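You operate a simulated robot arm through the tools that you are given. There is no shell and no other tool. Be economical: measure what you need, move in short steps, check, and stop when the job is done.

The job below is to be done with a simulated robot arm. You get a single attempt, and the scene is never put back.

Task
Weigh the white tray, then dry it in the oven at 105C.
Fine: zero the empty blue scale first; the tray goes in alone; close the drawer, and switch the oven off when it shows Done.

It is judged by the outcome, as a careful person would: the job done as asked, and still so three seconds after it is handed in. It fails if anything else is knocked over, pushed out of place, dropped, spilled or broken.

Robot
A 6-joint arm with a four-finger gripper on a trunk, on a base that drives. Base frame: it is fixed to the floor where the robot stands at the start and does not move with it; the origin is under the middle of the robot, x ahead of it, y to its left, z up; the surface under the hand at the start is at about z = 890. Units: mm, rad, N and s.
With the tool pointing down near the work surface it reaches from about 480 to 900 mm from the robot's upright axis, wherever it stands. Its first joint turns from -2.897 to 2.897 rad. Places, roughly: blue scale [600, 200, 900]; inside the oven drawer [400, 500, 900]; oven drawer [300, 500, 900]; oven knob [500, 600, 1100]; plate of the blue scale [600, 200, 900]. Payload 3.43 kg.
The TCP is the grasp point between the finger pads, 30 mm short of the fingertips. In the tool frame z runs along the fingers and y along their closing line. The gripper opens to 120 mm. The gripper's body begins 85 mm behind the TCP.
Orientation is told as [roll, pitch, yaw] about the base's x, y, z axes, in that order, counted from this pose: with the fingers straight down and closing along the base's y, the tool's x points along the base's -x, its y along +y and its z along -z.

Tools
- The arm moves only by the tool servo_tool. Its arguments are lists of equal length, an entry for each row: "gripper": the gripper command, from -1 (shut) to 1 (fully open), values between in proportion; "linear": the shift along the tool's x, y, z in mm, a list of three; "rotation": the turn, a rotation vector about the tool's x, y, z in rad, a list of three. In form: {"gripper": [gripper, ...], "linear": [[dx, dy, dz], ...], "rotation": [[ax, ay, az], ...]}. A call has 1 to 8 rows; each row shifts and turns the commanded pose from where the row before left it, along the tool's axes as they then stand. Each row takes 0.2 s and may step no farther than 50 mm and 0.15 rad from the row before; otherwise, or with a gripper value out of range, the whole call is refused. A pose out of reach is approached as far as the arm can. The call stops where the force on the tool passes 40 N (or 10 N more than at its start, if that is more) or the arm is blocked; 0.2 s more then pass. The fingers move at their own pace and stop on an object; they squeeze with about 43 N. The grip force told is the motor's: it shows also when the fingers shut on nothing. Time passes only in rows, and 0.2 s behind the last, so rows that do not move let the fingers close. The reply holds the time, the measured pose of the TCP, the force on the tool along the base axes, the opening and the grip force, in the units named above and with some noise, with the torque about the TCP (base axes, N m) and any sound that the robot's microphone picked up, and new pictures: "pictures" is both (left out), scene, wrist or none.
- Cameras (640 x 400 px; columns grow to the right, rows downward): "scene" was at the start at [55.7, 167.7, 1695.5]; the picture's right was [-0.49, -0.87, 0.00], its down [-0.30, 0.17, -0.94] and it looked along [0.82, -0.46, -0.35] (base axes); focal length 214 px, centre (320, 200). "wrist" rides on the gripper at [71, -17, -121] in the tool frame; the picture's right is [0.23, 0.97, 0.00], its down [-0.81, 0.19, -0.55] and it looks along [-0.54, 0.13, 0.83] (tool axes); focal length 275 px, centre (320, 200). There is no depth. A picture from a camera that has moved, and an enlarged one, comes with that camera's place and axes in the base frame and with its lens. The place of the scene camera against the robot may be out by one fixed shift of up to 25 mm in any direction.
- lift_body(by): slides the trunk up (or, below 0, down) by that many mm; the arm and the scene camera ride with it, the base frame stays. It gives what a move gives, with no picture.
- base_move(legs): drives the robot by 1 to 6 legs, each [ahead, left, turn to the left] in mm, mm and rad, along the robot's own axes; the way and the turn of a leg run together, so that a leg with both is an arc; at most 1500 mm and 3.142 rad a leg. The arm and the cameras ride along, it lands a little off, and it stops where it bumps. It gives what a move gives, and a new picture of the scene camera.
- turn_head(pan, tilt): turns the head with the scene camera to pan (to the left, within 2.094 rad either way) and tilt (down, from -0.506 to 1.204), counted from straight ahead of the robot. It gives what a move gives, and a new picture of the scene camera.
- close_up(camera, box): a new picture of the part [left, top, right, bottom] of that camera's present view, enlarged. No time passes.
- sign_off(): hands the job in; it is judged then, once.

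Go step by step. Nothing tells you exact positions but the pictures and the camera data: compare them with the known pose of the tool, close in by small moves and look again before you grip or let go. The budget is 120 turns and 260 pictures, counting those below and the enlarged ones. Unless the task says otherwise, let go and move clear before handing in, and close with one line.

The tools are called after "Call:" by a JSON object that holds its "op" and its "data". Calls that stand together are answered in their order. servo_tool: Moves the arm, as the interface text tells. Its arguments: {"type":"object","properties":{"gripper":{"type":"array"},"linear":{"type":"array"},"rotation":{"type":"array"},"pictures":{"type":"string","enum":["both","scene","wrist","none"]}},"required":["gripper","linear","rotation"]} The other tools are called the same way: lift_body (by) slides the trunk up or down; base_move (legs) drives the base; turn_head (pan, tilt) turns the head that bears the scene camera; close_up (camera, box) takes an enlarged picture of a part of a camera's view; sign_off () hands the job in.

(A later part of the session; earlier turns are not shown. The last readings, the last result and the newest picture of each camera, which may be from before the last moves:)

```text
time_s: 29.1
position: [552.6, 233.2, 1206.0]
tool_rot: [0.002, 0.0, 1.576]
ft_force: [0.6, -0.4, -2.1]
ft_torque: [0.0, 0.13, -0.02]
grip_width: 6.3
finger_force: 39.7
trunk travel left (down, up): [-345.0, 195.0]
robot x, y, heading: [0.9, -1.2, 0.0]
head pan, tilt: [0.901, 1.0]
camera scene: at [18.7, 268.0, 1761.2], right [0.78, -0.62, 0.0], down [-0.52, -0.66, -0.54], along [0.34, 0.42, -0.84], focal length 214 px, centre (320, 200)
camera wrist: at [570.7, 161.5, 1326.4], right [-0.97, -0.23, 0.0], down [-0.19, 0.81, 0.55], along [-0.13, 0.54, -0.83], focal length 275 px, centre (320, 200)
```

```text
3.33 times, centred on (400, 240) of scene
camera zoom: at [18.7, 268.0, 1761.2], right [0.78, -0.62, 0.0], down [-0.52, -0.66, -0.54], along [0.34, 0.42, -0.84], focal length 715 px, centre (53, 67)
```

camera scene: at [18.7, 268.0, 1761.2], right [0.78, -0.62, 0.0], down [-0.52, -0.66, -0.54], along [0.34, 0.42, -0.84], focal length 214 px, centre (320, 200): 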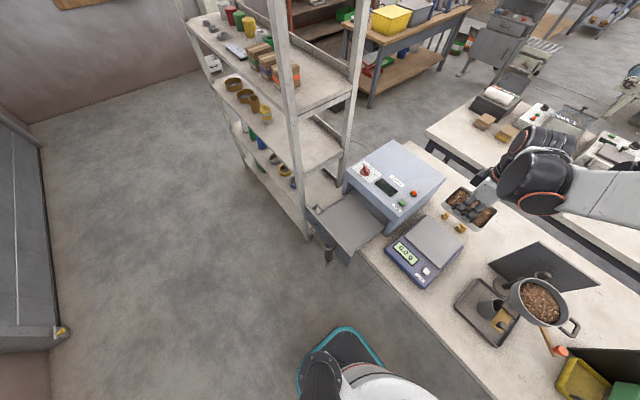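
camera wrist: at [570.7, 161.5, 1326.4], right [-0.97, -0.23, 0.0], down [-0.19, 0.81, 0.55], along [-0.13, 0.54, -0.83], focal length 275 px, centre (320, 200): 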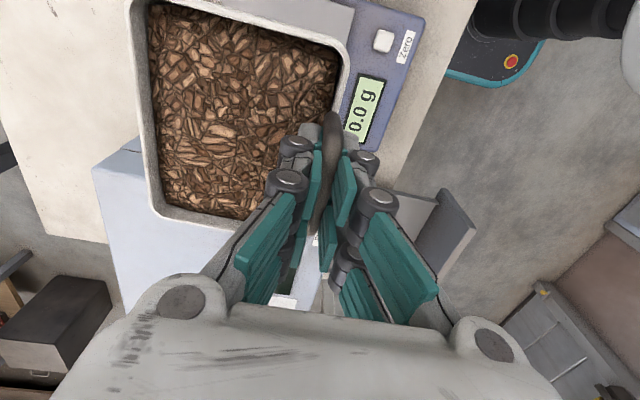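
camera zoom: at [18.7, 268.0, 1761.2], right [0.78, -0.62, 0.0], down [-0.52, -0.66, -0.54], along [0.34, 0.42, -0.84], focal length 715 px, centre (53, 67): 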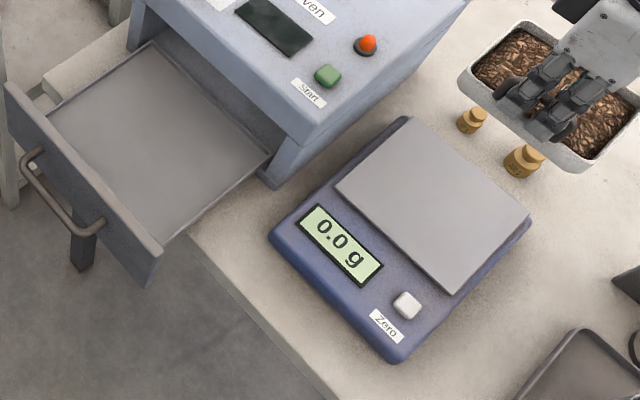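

The tray is over the scale, which still reads 0.0 g. The plate centre calibrates to about (613, 233), so I'll go 7 mm further forward and lower the trunk.

Call:
{"op": "lift_body", "data": {"by": -120}}

Call:
{"op": "servo_tool", "data": {"gripper": [-1, -1, -1, -1, -1], "linear": [[0, -7, 15], [0, 0, 20], [0, 0, 20], [0, 0, 15], [0, 0, 5]], "rotation": [[0, 0, 0], [0, 0, 0], [0, 0, 0], [0, 0, 0], [0, 0, 0]]}}

Call:
{"op": "close_up", "data": {"camera": "scene", "box": [380, 160, 540, 280]}}

```text
time_s: 30.6
position: [552.9, 232.8, 1085.7]
tool_rot: [0.002, 0.001, 1.573]
ft_force: [-0.2, -0.4, -2.2]
ft_torque: [0.01, 0.08, -0.01]
grip_width: 6.4
finger_force: 40.4
trunk travel left (down, up): [-225.0, 315.0]
robot x, y, heading: [-1.7, 2.8, -0.002]
head pan, tilt: [0.901, 1.0]
```

```text
time_s: 31.8
position: [559.9, 231.8, 1009.2]
tool_rot: [-0.002, 0.0, 1.573]
ft_force: [0.7, 0.3, -1.9]
ft_torque: [0.01, 0.07, -0.03]
grip_width: 6.3
finger_force: 39.8
trunk travel left (down, up): [-225.0, 315.0]
robot x, y, heading: [-2.5, 1.6, -0.001]
head pan, tilt: [0.901, 1.0]
camera scene: at [18.4, 268.0, 1641.2], right [0.78, -0.62, 0.0], down [-0.52, -0.66, -0.54], along [0.34, 0.42, -0.84], focal length 214 px, centre (320, 200)
camera wrist: at [578.3, 161.3, 1130.2], right [-0.97, -0.23, 0.0], down [-0.19, 0.81, 0.55], along [-0.13, 0.54, -0.83], focal length 275 px, centre (320, 200)
```

scene: 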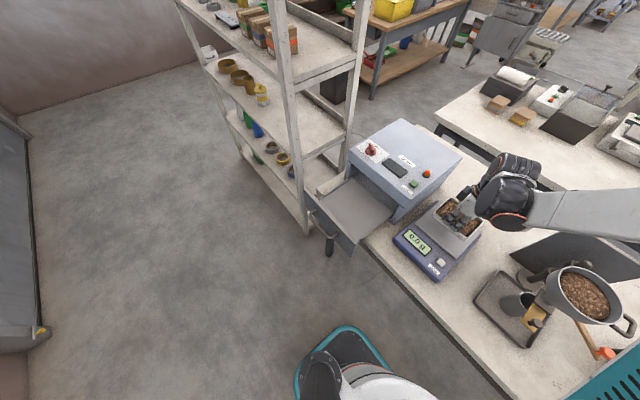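
wrist: 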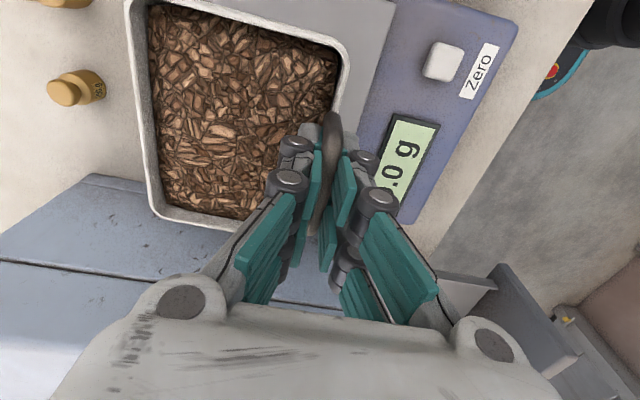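

```text
3.33 times, centred on (460, 220) of scene
camera zoom: at [18.4, 268.0, 1641.2], right [0.78, -0.62, 0.0], down [-0.52, -0.66, -0.54], along [0.34, 0.42, -0.84], focal length 715 px, centre (-147, 133)
```

zoom: 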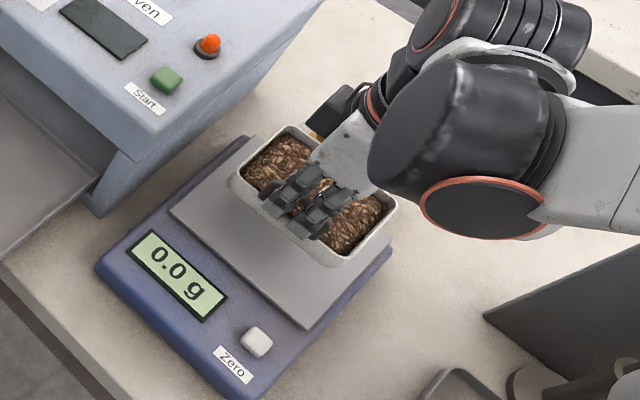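

Well centred over the plate. Now I'll come down in fine steps and watch the force and the display.

Call:
{"op": "servo_tool", "data": {"gripper": [-1, -1, -1, -1, -1, -1], "linear": [[0, 0, 10], [0, 0, 8], [0, 0, 5], [0, 0, 4], [0, 0, 3], [0, 0, 3]], "rotation": [[0, 0, 0], [0, 0, 0], [0, 0, 0], [0, 0, 0], [0, 0, 0], [0, 0, 0]], "pictures": "wrist"}}

```text
time_s: 33.2
position: [558.9, 233.0, 978.1]
tool_rot: [-0.001, 0.0, 1.573]
ft_force: [0.3, 0.0, -2.1]
ft_torque: [0.01, 0.1, -0.01]
grip_width: 6.2
finger_force: 39.9
trunk travel left (down, up): [-225.0, 315.0]
robot x, y, heading: [0.0, -2.4, 0.001]
head pan, tilt: [0.901, 1.0]
camera wrist: at [577.6, 161.7, 1098.3], right [-0.97, -0.23, 0.0], down [-0.19, 0.81, 0.55], along [-0.13, 0.54, -0.83], focal length 275 px, centre (320, 200)
```

wrist: 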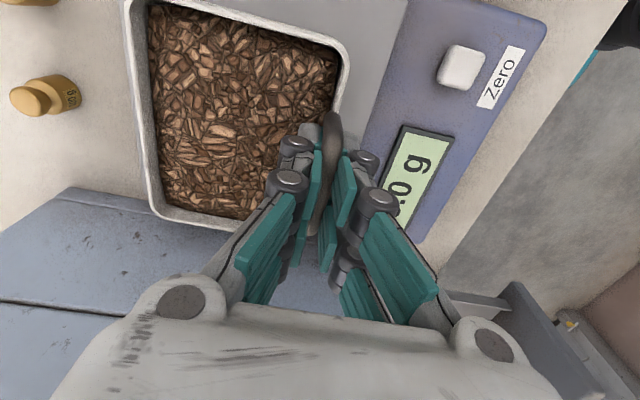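

Call:
{"op": "servo_tool", "data": {"gripper": [-1, -1, -1, -1, -1, -1], "linear": [[0, 0, 2], [0, 0, 2], [0, 0, 2], [0, 0, 2], [0, 0, 2], [0, 0, 2]], "rotation": [[0, 0, 0], [0, 0, 0], [0, 0, 0], [0, 0, 0], [0, 0, 0], [0, 0, 0]], "pictures": "wrist"}}

```text
time_s: 34.6
position: [559.9, 233.3, 965.1]
tool_rot: [0.0, 0.001, 1.573]
ft_force: [0.2, -0.6, -2.4]
ft_torque: [-0.02, 0.09, 0.05]
grip_width: 6.3
finger_force: 40.0
trunk travel left (down, up): [-225.0, 315.0]
robot x, y, heading: [1.5, 0.5, 0.002]
head pan, tilt: [0.901, 1.0]
camera wrist: at [578.0, 162.0, 1085.8], right [-0.97, -0.23, 0.0], down [-0.19, 0.81, 0.55], along [-0.13, 0.54, -0.83], focal length 275 px, centre (320, 200)
```

wrist: 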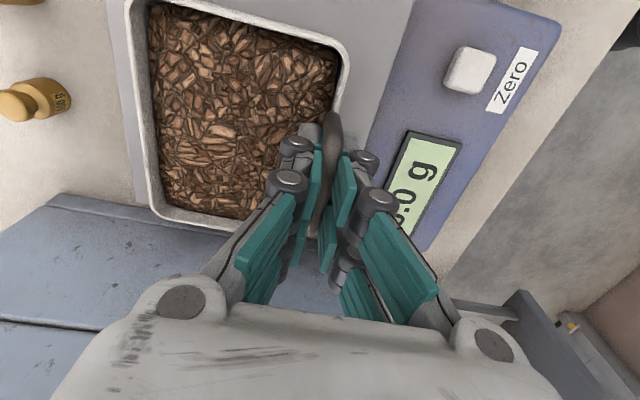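

Call:
{"op": "servo_tool", "data": {"gripper": [-1, -1, -1, -1, -1, -1], "linear": [[0, 0, 2], [0, 0, 2], [0, 0, 2], [0, 0, 2], [0, 0, 2], [0, 0, 2]], "rotation": [[0, 0, 0], [0, 0, 0], [0, 0, 0], [0, 0, 0], [0, 0, 0], [0, 0, 0]], "pictures": "wrist"}}

```text
time_s: 36.0
position: [558.3, 232.9, 957.0]
tool_rot: [-0.004, -0.002, 1.573]
ft_force: [-0.6, -1.5, 28.3]
ft_torque: [0.83, 0.18, -0.03]
grip_width: 6.4
finger_force: 40.2
trunk travel left (down, up): [-225.0, 315.0]
robot x, y, heading: [-1.7, -1.3, -0.003]
head pan, tilt: [0.901, 1.0]
stopped in row 6: the force on the tool passed its limit at 45 N (the readings are from after the stop); the commanded pose is now the measured one
camera wrist: at [576.1, 161.0, 1077.5], right [-0.97, -0.23, 0.0], down [-0.19, 0.81, 0.55], along [-0.13, 0.54, -0.83], focal length 275 px, centre (320, 200)
```

wrist: 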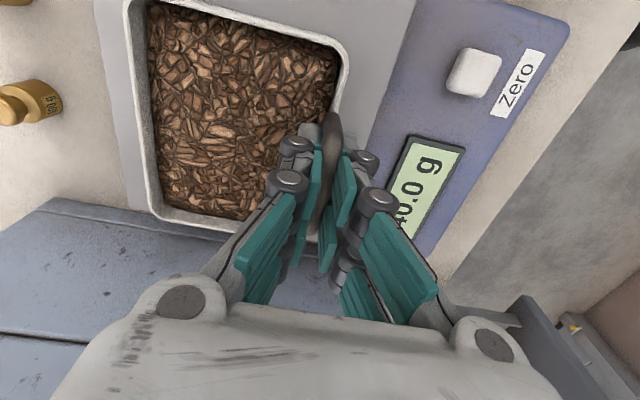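

The tray touched down at about z 959 and pressed briefly. I'll relax 2 mm, then open the fingers gently.

Call:
{"op": "servo_tool", "data": {"gripper": [-1, -1, -0.85, -0.7, -0.6, -0.5], "linear": [[0, 0, -1], [0, 0, -1], [0, 0, 0], [0, 0, 0], [0, 0, 0], [0, 0, 0]], "rotation": [[0, 0, 0], [0, 0, 0], [0, 0, 0], [0, 0, 0], [0, 0, 0], [0, 0, 0]], "pictures": "wrist"}}

```text
time_s: 37.5
position: [558.5, 233.4, 957.7]
tool_rot: [-0.002, 0.0, 1.572]
ft_force: [0.6, -0.1, -0.3]
ft_torque: [0.05, 0.04, 0.02]
grip_width: 30.1
finger_force: 0.1
trunk travel left (down, up): [-225.0, 315.0]
robot x, y, heading: [-0.6, -0.7, 0.003]
head pan, tilt: [0.901, 1.0]
camera wrist: at [577.7, 161.6, 1077.8], right [-0.97, -0.23, 0.0], down [-0.19, 0.81, 0.55], along [-0.13, 0.54, -0.83], focal length 275 px, centre (320, 200)
```

wrist: 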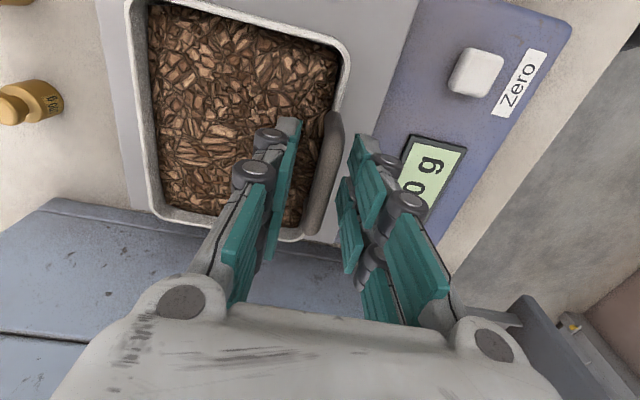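

Released. I'll raise the hand clear, wait a moment and read the display.

Call:
{"op": "servo_tool", "data": {"gripper": [-0.5, -0.5, -0.5, -0.5, -0.5, -0.5], "linear": [[0, 0, -15], [0, 0, -30], [0, 0, -30], [0, 0, 0], [0, 0, 0], [0, 0, 0]], "rotation": [[0, 0, 0], [0, 0, 0], [0, 0, 0], [0, 0, 0], [0, 0, 0], [0, 0, 0]], "pictures": "wrist"}}

Call:
{"op": "close_up", "data": {"camera": "scene", "box": [380, 160, 540, 280]}}

```text
time_s: 38.9
position: [559.4, 234.7, 1034.5]
tool_rot: [-0.004, 0.001, 1.573]
ft_force: [-0.4, -0.7, 0.3]
ft_torque: [0.0, -0.02, 0.0]
grip_width: 30.2
finger_force: 0.1
trunk travel left (down, up): [-225.0, 315.0]
robot x, y, heading: [4.3, 1.1, 0.002]
head pan, tilt: [0.901, 1.0]
camera wrist: at [577.1, 162.3, 1154.8], right [-0.97, -0.23, 0.0], down [-0.19, 0.81, 0.55], along [-0.13, 0.54, -0.83], focal length 275 px, centre (320, 200)
```

wrist: 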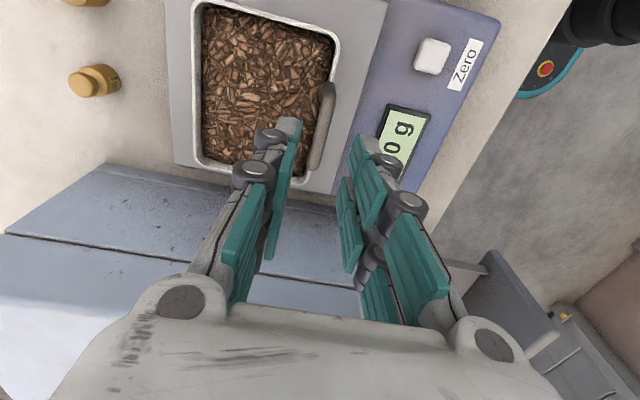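

```text
3.33 times, centred on (460, 220) of scene
camera zoom: at [18.1, 267.9, 1641.2], right [0.78, -0.62, 0.0], down [-0.52, -0.66, -0.54], along [0.34, 0.42, -0.84], focal length 715 px, centre (-147, 133)
```

zoom: 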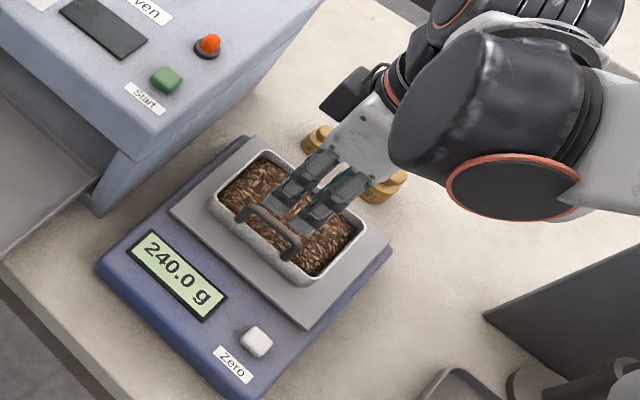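

The scale reads 240.0 g. Now I'll take the tray back by the same handle grip.

Call:
{"op": "servo_tool", "data": {"gripper": [-0.5, -0.5, -0.5, -0.5, -0.7, -1, -1, -1], "linear": [[0, 0, 30], [0, 0, 25], [0, 0, 15], [0, 0, 5], [0, 0, 0], [0, 0, 0], [0, 0, 0], [0, 0, 0]], "rotation": [[0, 0, 0], [0, 0, 0], [0, 0, 0], [0, 0, 0], [0, 0, 0], [0, 0, 0], [0, 0, 0], [0, 0, 0]], "pictures": "wrist"}}

Call:
{"op": "servo_tool", "data": {"gripper": [-1, -1, -1, -1], "linear": [[0, 0, -4], [0, 0, -6], [0, 0, -10], [0, 0, -10]], "rotation": [[0, 0, 0], [0, 0, 0], [0, 0, 0], [0, 0, 0]]}}

```text
time_s: 40.6
position: [558.8, 232.9, 957.0]
tool_rot: [0.0, 0.0, 1.572]
ft_force: [0.2, 1.0, 0.3]
ft_torque: [0.0, 0.01, -0.03]
grip_width: 6.3
finger_force: 40.7
trunk travel left (down, up): [-225.0, 315.0]
robot x, y, heading: [-1.6, -0.2, 0.001]
head pan, tilt: [0.901, 1.0]
camera wrist: at [577.6, 161.7, 1078.7], right [-0.97, -0.23, 0.0], down [-0.19, 0.81, 0.55], along [-0.13, 0.54, -0.83], focal length 275 px, centre (320, 200)
```

wrist: 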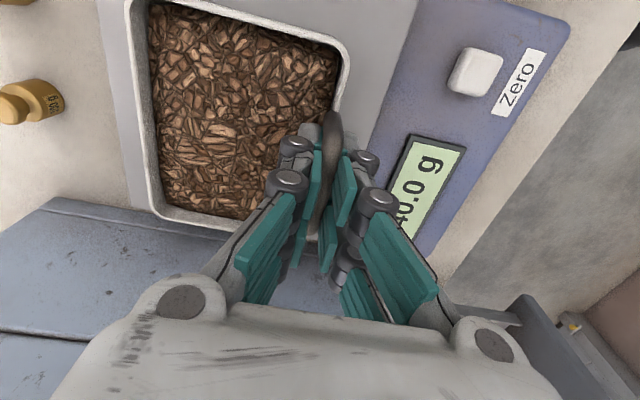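

```text
time_s: 41.6
position: [560.0, 232.1, 987.1]
tool_rot: [-0.001, 0.0, 1.574]
ft_force: [0.6, -0.2, -2.2]
ft_torque: [-0.02, 0.12, -0.01]
grip_width: 6.3
finger_force: 40.7
trunk travel left (down, up): [-225.0, 315.0]
robot x, y, heading: [-1.9, 1.5, -0.004]
head pan, tilt: [0.901, 1.0]
camera scene: at [18.2, 267.9, 1641.2], right [0.78, -0.62, 0.0], down [-0.52, -0.66, -0.54], along [0.34, 0.42, -0.84], focal length 214 px, centre (320, 200)
camera wrist: at [577.9, 161.8, 1108.0], right [-0.97, -0.23, 0.0], down [-0.19, 0.81, 0.55], along [-0.13, 0.54, -0.83], focal length 275 px, centre (320, 200)
```

scene: 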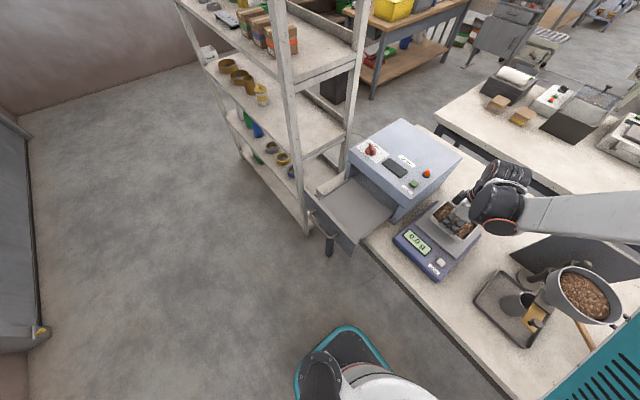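
wrist: 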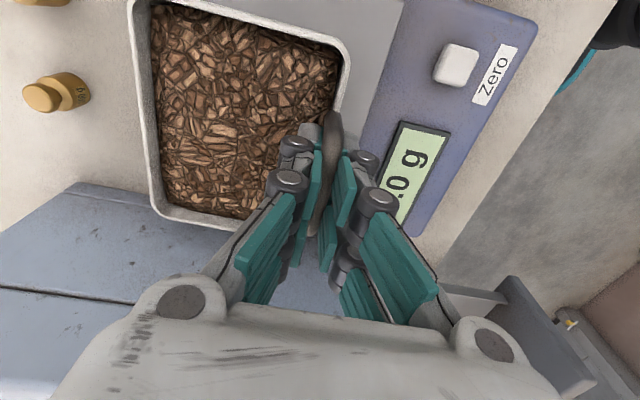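

Tray in hand again. I'll raise the trunk 220 mm and carry it back over the drawer.

Call:
{"op": "lift_body", "data": {"by": 220}}

Call:
{"op": "servo_tool", "data": {"gripper": [-1, -1, -1, -1, -1, -1, -1, -1], "linear": [[-15, 10, 0], [-28, 22, 0], [-30, 24, 0], [-30, 24, 0], [-30, 24, 0], [-30, 24, 0], [-30, 24, 0], [-30, 24, 0]], "rotation": [[0, 0, 0], [0, 0, 0], [0, 0, 0], [0, 0, 0], [0, 0, 0], [0, 0, 0], [0, 0, 0], [0, 0, 0]], "pictures": "none"}}

Call:
{"op": "servo_tool", "data": {"gripper": [-1, -1, -1], "linear": [[-28, 22, 0], [-18, 14, 0], [-10, 8, 0]], "rotation": [[0, 0, 0], [0, 0, 0], [0, 0, 0]]}}

```text
time_s: 44.0
position: [559.9, 233.1, 1206.7]
tool_rot: [-0.001, 0.0, 1.573]
ft_force: [0.9, 0.0, -2.2]
ft_torque: [0.08, 0.08, 0.0]
grip_width: 6.4
finger_force: 40.5
trunk travel left (down, up): [-445.0, 95.0]
robot x, y, heading: [-0.8, 0.7, 0.001]
head pan, tilt: [0.901, 1.0]
```

```text
time_s: 45.8
position: [383.5, 457.9, 1202.8]
tool_rot: [-0.002, 0.0, 1.574]
ft_force: [0.8, 0.3, -2.8]
ft_torque: [-0.03, 0.09, 0.02]
grip_width: 6.2
finger_force: 40.1
trunk travel left (down, up): [-445.0, 95.0]
robot x, y, heading: [-2.7, 0.1, -0.001]
head pan, tilt: [0.901, 1.0]
```

```text
time_s: 46.6
position: [338.6, 512.7, 1205.6]
tool_rot: [-0.001, 0.001, 1.572]
ft_force: [0.8, 0.0, -1.8]
ft_torque: [0.0, 0.1, -0.02]
grip_width: 6.5
finger_force: 40.7
trunk travel left (down, up): [-445.0, 95.0]
robot x, y, heading: [-1.8, 2.0, -0.003]
head pan, tilt: [0.901, 1.0]
camera scene: at [17.6, 269.5, 1860.9], right [0.78, -0.62, 0.0], down [-0.52, -0.66, -0.54], along [0.34, 0.42, -0.84], focal length 214 px, centre (320, 200)
camera wrist: at [356.8, 441.1, 1327.1], right [-0.97, -0.23, 0.0], down [-0.19, 0.81, 0.55], along [-0.13, 0.54, -0.83], focal length 275 px, centre (320, 200)
```

scene: 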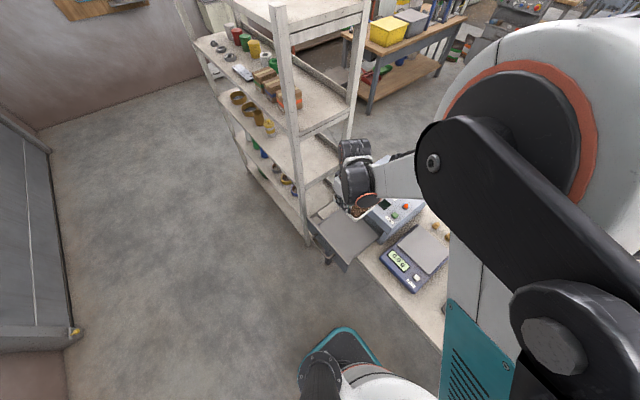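
wrist: 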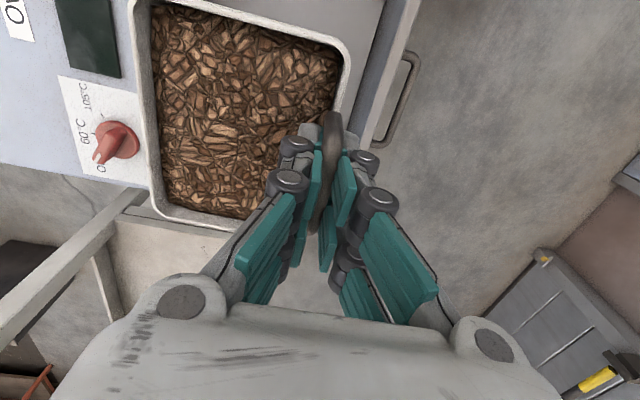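

Right over the drawer. I'll lower the trunk by 220 mm and check.

Call:
{"op": "lift_body", "data": {"by": -220}}

Call:
{"op": "servo_tool", "data": {"gripper": [-1, -1, -1, -1], "linear": [[0, -1, 10], [0, 0, 10], [0, 0, 10], [0, 0, 7]], "rotation": [[0, 0, 0], [0, 0, 0], [0, 0, 0], [0, 0, 0]], "pictures": "wrist"}}

```text
time_s: 48.9
position: [339.4, 511.4, 987.8]
tool_rot: [-0.003, 0.001, 1.573]
ft_force: [-0.5, 0.3, -1.6]
ft_torque: [-0.01, 0.1, -0.01]
grip_width: 6.1
finger_force: 39.9
trunk travel left (down, up): [-225.0, 315.0]
robot x, y, heading: [-0.2, 2.0, 0.002]
head pan, tilt: [0.901, 1.0]
```

```text
time_s: 49.9
position: [340.1, 511.8, 948.7]
tool_rot: [-0.005, -0.001, 1.572]
ft_force: [0.8, -0.7, -1.9]
ft_torque: [-0.01, 0.14, -0.04]
grip_width: 6.2
finger_force: 40.2
trunk travel left (down, up): [-225.0, 315.0]
robot x, y, heading: [-2.6, -3.1, -0.001]
head pan, tilt: [0.901, 1.0]
camera wrist: at [359.0, 440.3, 1069.7], right [-0.97, -0.23, 0.0], down [-0.19, 0.81, 0.55], along [-0.13, 0.54, -0.83], focal length 275 px, centre (320, 200)
```

wrist: 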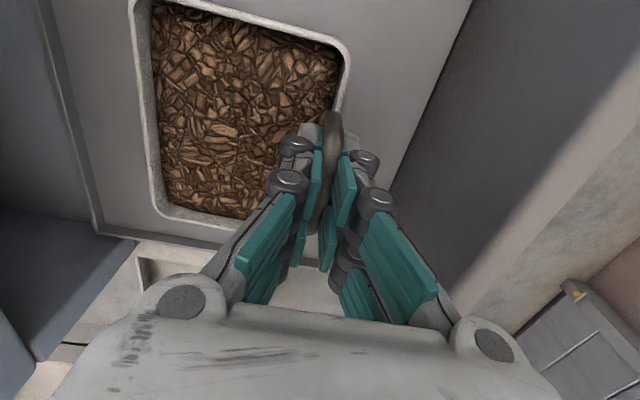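

Call:
{"op": "servo_tool", "data": {"gripper": [-1, -1, -1, -1, -1, -1], "linear": [[0, 0, 2], [0, 0, 2], [0, 0, 2], [0, 0, 2], [0, 0, 1], [0, 0, 1]], "rotation": [[0, 0, 0], [0, 0, 0], [0, 0, 0], [0, 0, 0], [0, 0, 0], [0, 0, 0]], "pictures": "none"}}

```text
time_s: 51.3
position: [340.4, 512.5, 939.4]
tool_rot: [-0.002, 0.001, 1.572]
ft_force: [0.5, 0.8, -0.5]
ft_torque: [0.17, -0.21, 0.04]
grip_width: 6.1
finger_force: 40.1
trunk travel left (down, up): [-225.0, 315.0]
robot x, y, heading: [2.7, 3.2, -0.002]
head pan, tilt: [0.901, 1.0]
```

It's just touching the drawer floor. One more millimetre, then I'll release.

Call:
{"op": "servo_tool", "data": {"gripper": [-1, -1, -0.85, -0.7, -0.6, -0.5, -0.4], "linear": [[0, 0, 1], [0, 0, 0], [0, 0, 0], [0, 0, 0], [0, 0, 0], [0, 0, 0], [0, 0, 0]], "rotation": [[0, 0, 0], [0, 0, 0], [0, 0, 0], [0, 0, 0], [0, 0, 0], [0, 0, 0], [0, 0, 0]], "pictures": "wrist"}}

Call:
{"op": "servo_tool", "data": {"gripper": [-0.4, -0.4, -0.4], "linear": [[0, 0, -20], [0, 0, -40], [0, 0, -40]], "rotation": [[0, 0, 0], [0, 0, 0], [0, 0, 0]]}}

```text
time_s: 52.9
position: [340.3, 510.5, 938.0]
tool_rot: [-0.001, -0.001, 1.572]
ft_force: [-0.4, -0.5, 0.5]
ft_torque: [-0.02, -0.01, 0.0]
grip_width: 35.9
finger_force: 0.1
trunk travel left (down, up): [-225.0, 315.0]
robot x, y, heading: [-0.4, 0.8, -0.006]
head pan, tilt: [0.901, 1.0]
camera wrist: at [358.3, 439.7, 1059.4], right [-0.97, -0.23, 0.0], down [-0.19, 0.81, 0.55], along [-0.13, 0.54, -0.83], focal length 275 px, centre (320, 200)
```

wrist: 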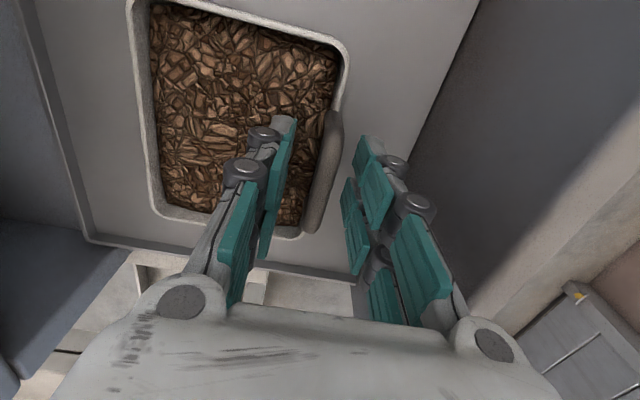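

```text
time_s: 53.7
position: [339.7, 511.3, 1039.0]
tool_rot: [-0.003, -0.001, 1.571]
ft_force: [0.1, 0.0, 0.7]
ft_torque: [-0.04, 0.01, 0.02]
grip_width: 36.0
finger_force: 0.0
trunk travel left (down, up): [-225.0, 315.0]
robot x, y, heading: [-4.7, -0.5, 0.002]
head pan, tilt: [0.901, 1.0]
camera scene: at [17.9, 267.5, 1641.3], right [0.78, -0.62, 0.0], down [-0.52, -0.66, -0.54], along [0.34, 0.42, -0.84], focal length 214 px, centre (320, 200)
camera wrist: at [358.4, 440.1, 1159.1], right [-0.97, -0.23, 0.0], down [-0.19, 0.81, 0.55], along [-0.13, 0.54, -0.83], focal length 275 px, centre (320, 200)
```

scene: 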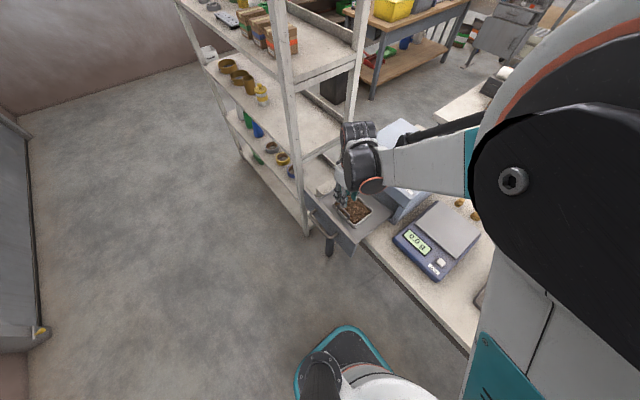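
wrist: 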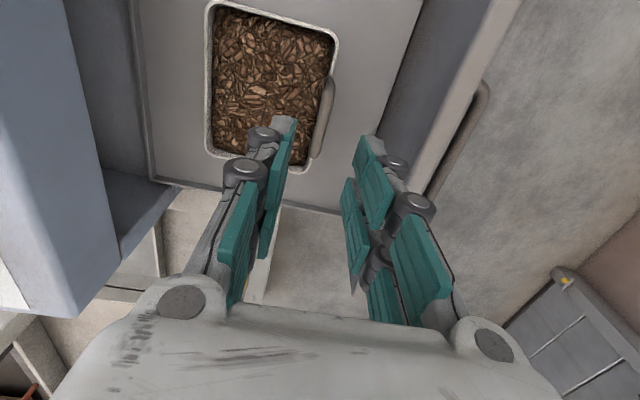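

The tray is back in the drawer, alone. Next I'll turn the hand back, then go to the front of the drawer to push it shut.

Call:
{"op": "servo_tool", "data": {"gripper": [-1, -1, -1, -1, -1, -1, -1, -1], "linear": [[0, 0, 0], [0, 0, 0], [0, 0, 0], [0, 0, 0], [0, 0, 0], [0, 0, 0], [0, 0, 0], [0, 0, 0]], "rotation": [[0, 0, 0.143], [0, 0, 0.143], [0, 0, 0.143], [0, 0, 0.143], [0, 0, 0.143], [0, 0, 0.143], [0, 0, 0.143], [0, 0, 0.143]], "pictures": "none"}}

Call:
{"op": "servo_tool", "data": {"gripper": [-1, -1, -1, -1, -1, -1, -1, -1], "linear": [[0, 0, 0], [0, 0, 0], [0, 0, 0], [30, 0, 0], [30, 0, 0], [30, 0, 0], [30, 0, 0], [25, 0, 0]], "rotation": [[0, 0, 0.143], [0, 0, 0.143], [0, 0, 0.143], [0, 0, 0], [0, 0, 0], [0, 0, 0], [0, 0, 0], [0, 0, 0]]}}

```text
time_s: 55.5
position: [340.3, 512.1, 1038.3]
tool_rot: [0.001, -0.001, 0.429]
ft_force: [-0.7, 0.3, -1.1]
ft_torque: [-0.01, 0.0, 0.01]
grip_width: 0.1
finger_force: 33.5
trunk travel left (down, up): [-225.0, 315.0]
robot x, y, heading: [-2.5, 2.3, -0.002]
head pan, tilt: [0.901, 1.0]
```

```text
time_s: 57.5
position: [214.1, 531.5, 1020.7]
tool_rot: [-0.001, -0.003, -0.02]
ft_force: [0.5, 0.4, -0.3]
ft_torque: [-0.05, 0.01, 0.01]
grip_width: 0.1
finger_force: 33.7
trunk travel left (down, up): [-225.0, 315.0]
robot x, y, heading: [-1.1, -3.5, 0.0]
head pan, tilt: [0.901, 1.0]
stopped in row 8: the arm was blocked; the commanded pose is now the measured one
camera scene: at [18.2, 268.3, 1640.7], right [0.78, -0.62, 0.0], down [-0.52, -0.66, -0.53], along [0.33, 0.42, -0.85], focal length 214 px, centre (320, 200)
camera wrist: at [143.7, 516.0, 1142.4], right [-0.21, 0.98, 0.0], down [0.81, 0.17, 0.55], along [0.54, 0.12, -0.83], focal length 275 px, centre (320, 200)
```

scene: 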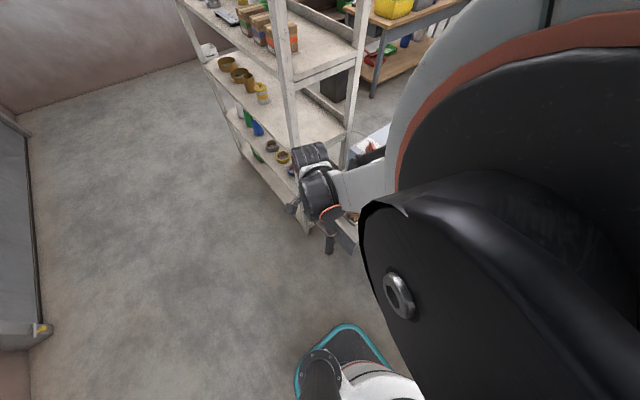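
wrist: 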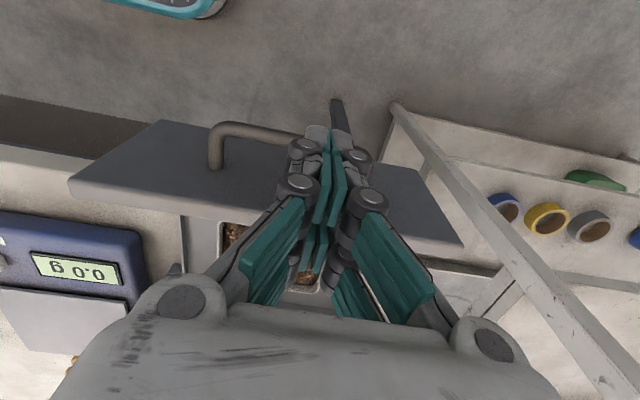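

The arm is at its inner reach limit here. I'll drive the robot 200 mm straight back so the drawer front lies comfortably in reach.

Call:
{"op": "base_move", "data": {"legs": [[-200, 0, 0]]}}

Call:
{"op": "servo_tool", "data": {"gripper": [-1, -1, -1, -1], "linear": [[-30, -10, 0], [-30, -5, 0], [-30, -5, 0], [-20, 0, 0]], "rotation": [[0, 0, -0.02], [0, 0, 0], [0, 0, 0], [0, 0, 0]]}}

```text
time_s: 59.1
position: [14.1, 531.3, 1020.3]
tool_rot: [-0.001, -0.001, -0.02]
ft_force: [-0.8, -0.6, 0.8]
ft_torque: [-0.04, 0.01, 0.02]
grip_width: 0.0
finger_force: 33.5
trunk travel left (down, up): [-225.0, 315.0]
robot x, y, heading: [-197.2, 0.7, -0.002]
head pan, tilt: [0.901, 1.0]
camera scene: at [-178.8, 267.7, 1641.2], right [0.78, -0.63, 0.0], down [-0.53, -0.65, -0.54], along [0.34, 0.42, -0.84], focal length 214 px, centre (320, 200)
```

scene: 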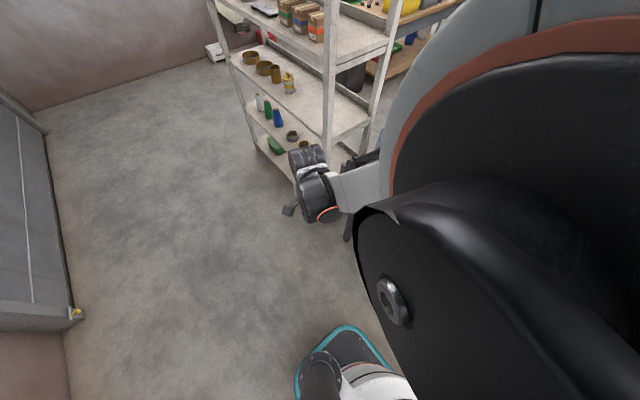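

```text
time_s: 60.1
position: [124.2, 511.2, 1022.5]
tool_rot: [0.0, -0.001, 0.0]
ft_force: [0.2, 0.1, 0.1]
ft_torque: [0.03, 0.01, -0.01]
grip_width: 0.2
finger_force: 33.6
trunk travel left (down, up): [-225.0, 315.0]
robot x, y, heading: [-197.1, 3.0, 0.001]
head pan, tilt: [0.901, 1.0]
camera scene: at [-178.5, 268.2, 1641.1], right [0.78, -0.62, 0.0], down [-0.52, -0.66, -0.54], along [0.34, 0.42, -0.84], focal length 214 px, centre (320, 200)
camera wrist: at [55.1, 493.2, 1144.0], right [-0.23, 0.97, 0.0], down [0.81, 0.19, 0.55], along [0.54, 0.13, -0.83], focal length 275 px, centre (320, 200)
```

scene: 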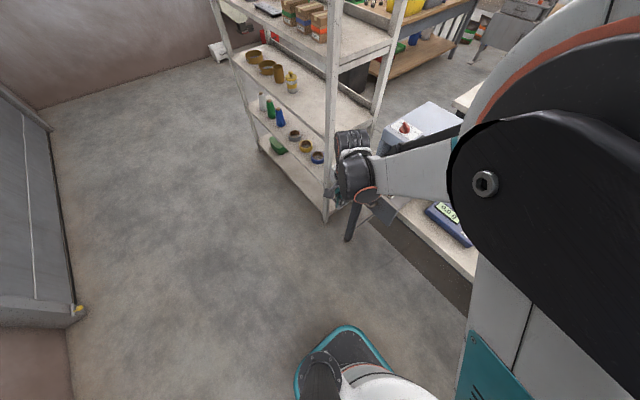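
wrist: 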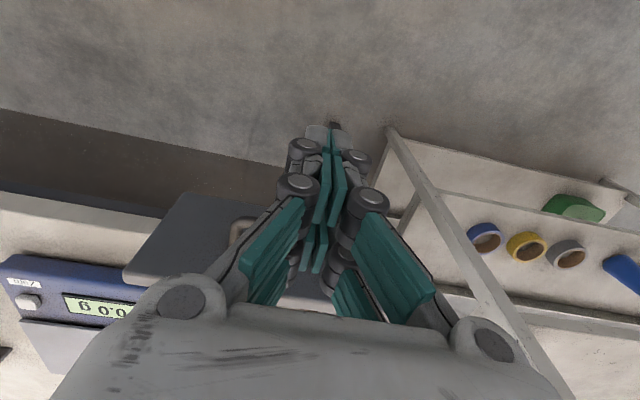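

The drawer front is near x=266 with its handle bar near x=225, z≈935. I'll drop in front of the bar.

Call:
{"op": "servo_tool", "data": {"gripper": [-1, -1, -1, -1], "linear": [[-20, 0, 25], [-20, 0, 25], [-15, 0, 25], [0, 0, 12]], "rotation": [[0, 0, 0], [0, 0, 0], [0, 0, 0], [0, 0, 0]], "pictures": "wrist"}}

```text
time_s: 61.1
position: [180.7, 512.5, 934.6]
tool_rot: [0.001, 0.0, 0.003]
ft_force: [-0.1, 0.0, 0.5]
ft_torque: [-0.02, 0.0, 0.01]
grip_width: 0.0
finger_force: 33.3
trunk travel left (down, up): [-225.0, 315.0]
robot x, y, heading: [-197.7, -5.4, -0.001]
head pan, tilt: [0.901, 1.0]
camera wrist: at [110.2, 494.6, 1055.7], right [-0.23, 0.97, 0.0], down [0.81, 0.19, 0.55], along [0.54, 0.13, -0.83], focal length 275 px, centre (320, 200)
```

wrist: 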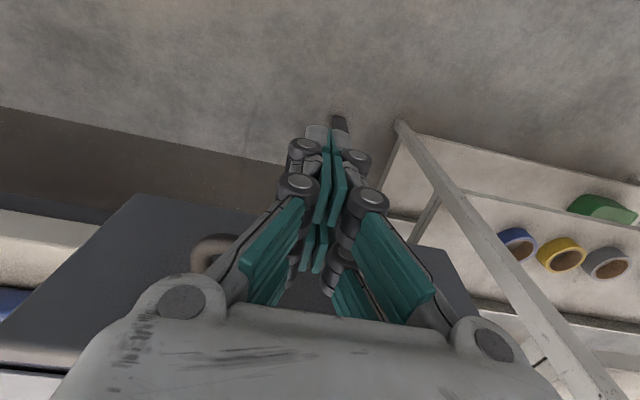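

I'll push forward steadily now.

Call:
{"op": "servo_tool", "data": {"gripper": [-1, -1, -1, -1, -1, -1], "linear": [[-15, 0, 0], [-10, 0, 0], [-10, 0, 0], [-10, 0, 0], [-10, 0, 0], [-10, 0, 0]], "rotation": [[0, 0, 0], [0, 0, 0], [0, 0, 0], [0, 0, 0], [0, 0, 0], [0, 0, 0]], "pictures": "wrist"}}

```text
time_s: 62.5
position: [245.0, 511.5, 934.0]
tool_rot: [-0.001, -0.001, 0.003]
ft_force: [0.5, -0.4, 0.5]
ft_torque: [0.0, 0.01, -0.02]
grip_width: 0.0
finger_force: 34.4
trunk travel left (down, up): [-225.0, 315.0]
robot x, y, heading: [-199.2, 0.7, -0.004]
head pan, tilt: [0.901, 1.0]
camera wrist: at [175.6, 494.8, 1056.4], right [-0.23, 0.97, 0.0], down [0.81, 0.19, 0.55], along [0.54, 0.13, -0.83], focal length 275 px, centre (320, 200)
```

wrist: 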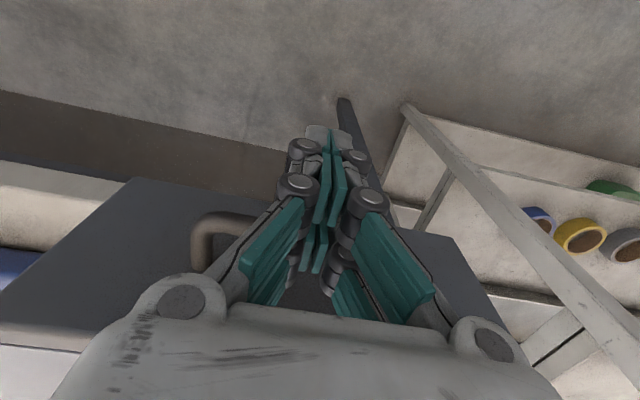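

Call:
{"op": "servo_tool", "data": {"gripper": [-1, -1, -1, -1, -1, -1], "linear": [[-10, 0, 0], [-10, 0, 0], [-10, 0, 0], [-10, 0, 0], [-10, 0, 0], [-10, 0, 0]], "rotation": [[0, 0, 0], [0, 0, 0], [0, 0, 0], [0, 0, 0], [0, 0, 0], [0, 0, 0]]}}

```text
time_s: 63.9
position: [305.5, 512.1, 935.5]
tool_rot: [-0.001, -0.001, 0.004]
ft_force: [0.2, -0.1, -0.2]
ft_torque: [0.01, -0.03, -0.04]
grip_width: 0.0
finger_force: 33.5
trunk travel left (down, up): [-225.0, 315.0]
robot x, y, heading: [-193.0, -0.7, -0.0]
head pan, tilt: [0.901, 1.0]
camera scene: at [-178.6, 268.3, 1641.1], right [0.78, -0.62, 0.0], down [-0.52, -0.66, -0.54], along [0.34, 0.42, -0.84], focal length 214 px, centre (320, 200)
camera wrist: at [235.2, 494.8, 1056.9], right [-0.23, 0.97, 0.0], down [0.81, 0.19, 0.55], along [0.54, 0.13, -0.83], focal length 275 px, centre (320, 200)
```

scene: 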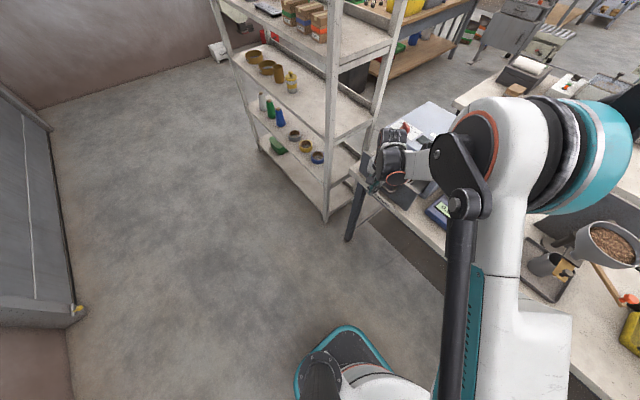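
wrist: 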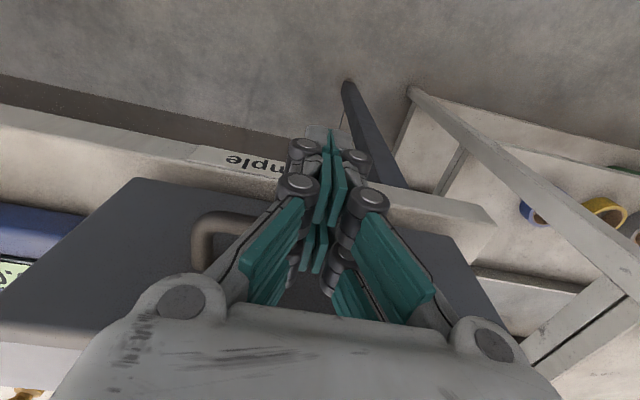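

The drawer is sliding with the hand at very low force. I'll keep pushing until it stops.

Call:
{"op": "servo_tool", "data": {"gripper": [-1, -1, -1, -1, -1, -1, -1, -1], "linear": [[-12, 0, 0], [-12, 0, 0], [-12, 0, 0], [-12, 0, 0], [-10, 0, 0], [-8, 0, 0], [-6, 0, 0], [-6, 0, 0]], "rotation": [[0, 0, 0], [0, 0, 0], [0, 0, 0], [0, 0, 0], [0, 0, 0], [0, 0, 0], [0, 0, 0], [0, 0, 0]]}}

Call:
{"op": "close_up", "data": {"camera": "scene", "box": [340, 90, 500, 210]}}

```text
time_s: 65.7
position: [384.1, 510.5, 934.9]
tool_rot: [0.001, -0.002, 0.002]
ft_force: [0.3, -0.1, -0.4]
ft_torque: [0.02, -0.02, -0.01]
grip_width: 0.2
finger_force: 33.5
trunk travel left (down, up): [-225.0, 315.0]
robot x, y, heading: [-194.2, 2.0, -0.0]
head pan, tilt: [0.901, 1.0]
camera scene: at [-178.6, 268.3, 1641.2], right [0.78, -0.62, 0.0], down [-0.52, -0.66, -0.54], along [0.34, 0.42, -0.84], focal length 214 px, centre (320, 200)
camera wrist: at [313.2, 494.0, 1056.0], right [-0.23, 0.97, 0.0], down [0.81, 0.19, 0.55], along [0.54, 0.13, -0.83], focal length 275 px, centre (320, 200)
```

scene: 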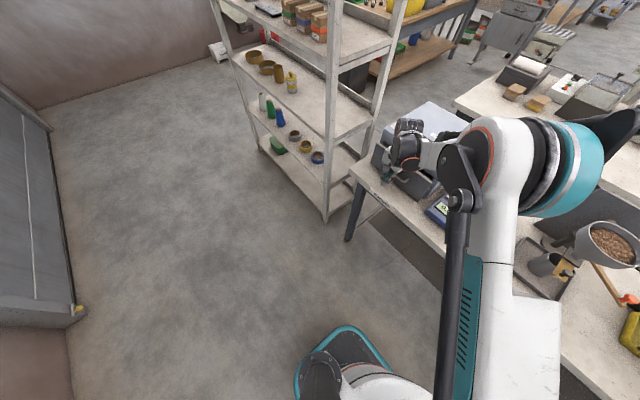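
wrist: 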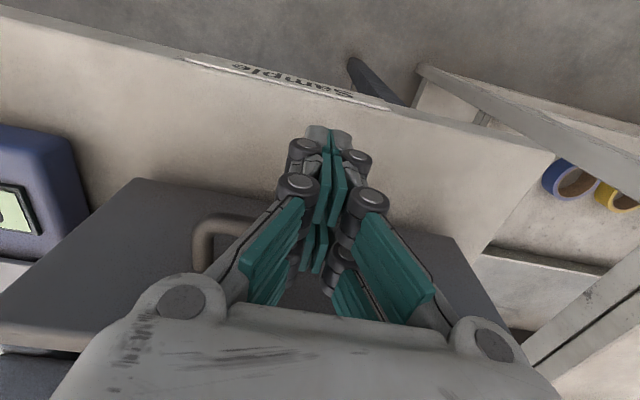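

```text
3.33 times, centred on (420, 150) of scene
camera zoom: at [-178.6, 268.3, 1641.2], right [0.78, -0.62, 0.0], down [-0.52, -0.66, -0.54], along [0.34, 0.42, -0.84], focal length 715 px, centre (-13, 367)
```

zoom: 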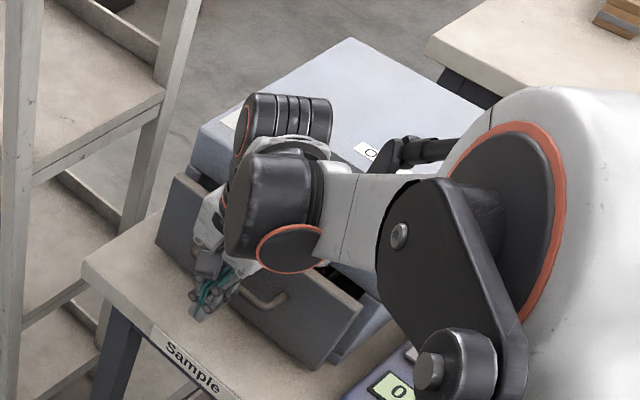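

Partly closed. I'll push on in smaller steps until contact force rises.

Call:
{"op": "servo_tool", "data": {"gripper": [-1, -1, -1, -1, -1, -1], "linear": [[-6, 0, 0], [-6, 0, 0], [-5, 0, 0], [-5, 0, 0], [-4, 0, 0], [-4, 0, 0]], "rotation": [[0, 0, 0], [0, 0, 0], [0, 0, 0], [0, 0, 0], [0, 0, 0], [0, 0, 0]]}}

Call:
{"op": "close_up", "data": {"camera": "scene", "box": [340, 90, 500, 210]}}

```text
time_s: 67.1
position: [404.7, 510.6, 936.0]
tool_rot: [-0.002, 0.006, 0.007]
ft_force: [-11.4, -4.8, 4.5]
ft_torque: [-0.04, -0.18, -0.09]
grip_width: 6.0
finger_force: 33.5
trunk travel left (down, up): [-225.0, 315.0]
robot x, y, heading: [-196.7, 2.2, 0.0]
head pan, tilt: [0.901, 1.0]
stopped in row 6: the force on the tool passed its limit at 45 N (the readings are from after the stop); the commanded pose is now the measured one
camera scene: at [-181.1, 267.2, 1641.5], right [0.78, -0.62, 0.0], down [-0.52, -0.66, -0.54], along [0.34, 0.42, -0.84], focal length 214 px, centre (320, 200)
camera wrist: at [336.6, 494.8, 1057.0], right [-0.24, 0.97, 0.0], down [0.81, 0.2, 0.55], along [0.53, 0.13, -0.84], focal length 275 px, centre (320, 200)
```

scene: 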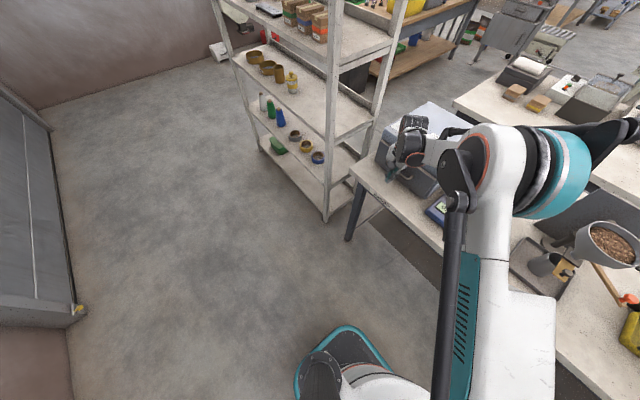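
wrist: 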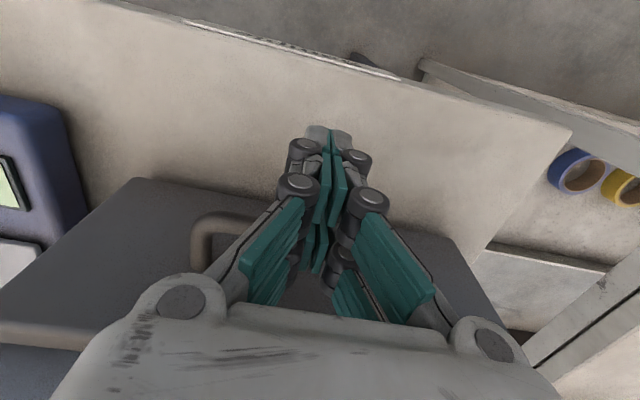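

```text
3.33 times, centred on (420, 150) of scene
camera zoom: at [-181.1, 267.2, 1641.5], right [0.78, -0.62, 0.0], down [-0.52, -0.66, -0.54], along [0.34, 0.42, -0.84], focal length 715 px, centre (-13, 367)
```

zoom: 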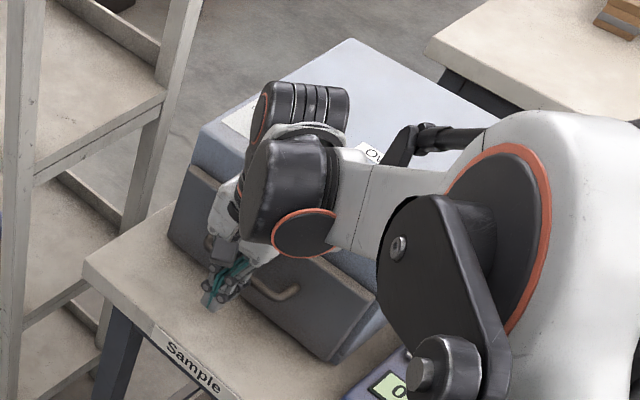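

It stopped hard at x≈405. I'll back off and raise to check the drawer sits flush.

Call:
{"op": "servo_tool", "data": {"gripper": [-1, -1, -1, -1, -1, -1, -1], "linear": [[20, 0, 0], [40, 0, 0], [40, 0, -20], [40, 0, -40], [0, 0, -40], [0, 0, -40], [0, 0, -40]], "rotation": [[0, 0, 0], [0, 0, 0], [0, 0, 0], [0, 0, 0], [0, 0, 0], [0, 0, 0], [0, 0, 0]]}}

Call:
{"op": "close_up", "data": {"camera": "scene", "box": [340, 90, 500, 210]}}

```text
refused: row 4 steps farther than a row can; nothing moved
```

```text
3.33 times, centred on (420, 150) of scene
camera zoom: at [-181.1, 267.2, 1641.5], right [0.78, -0.62, 0.0], down [-0.52, -0.66, -0.54], along [0.34, 0.42, -0.84], focal length 715 px, centre (-13, 367)
```

zoom: 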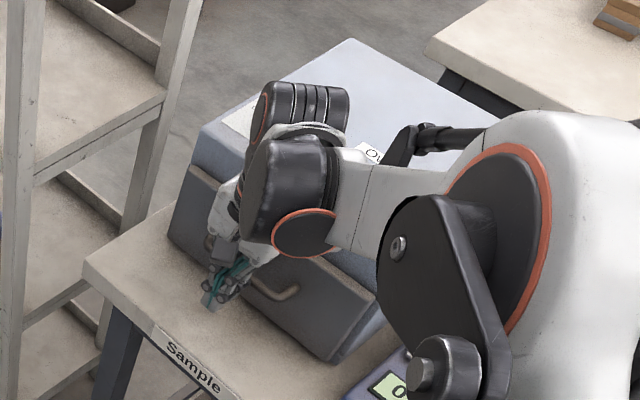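

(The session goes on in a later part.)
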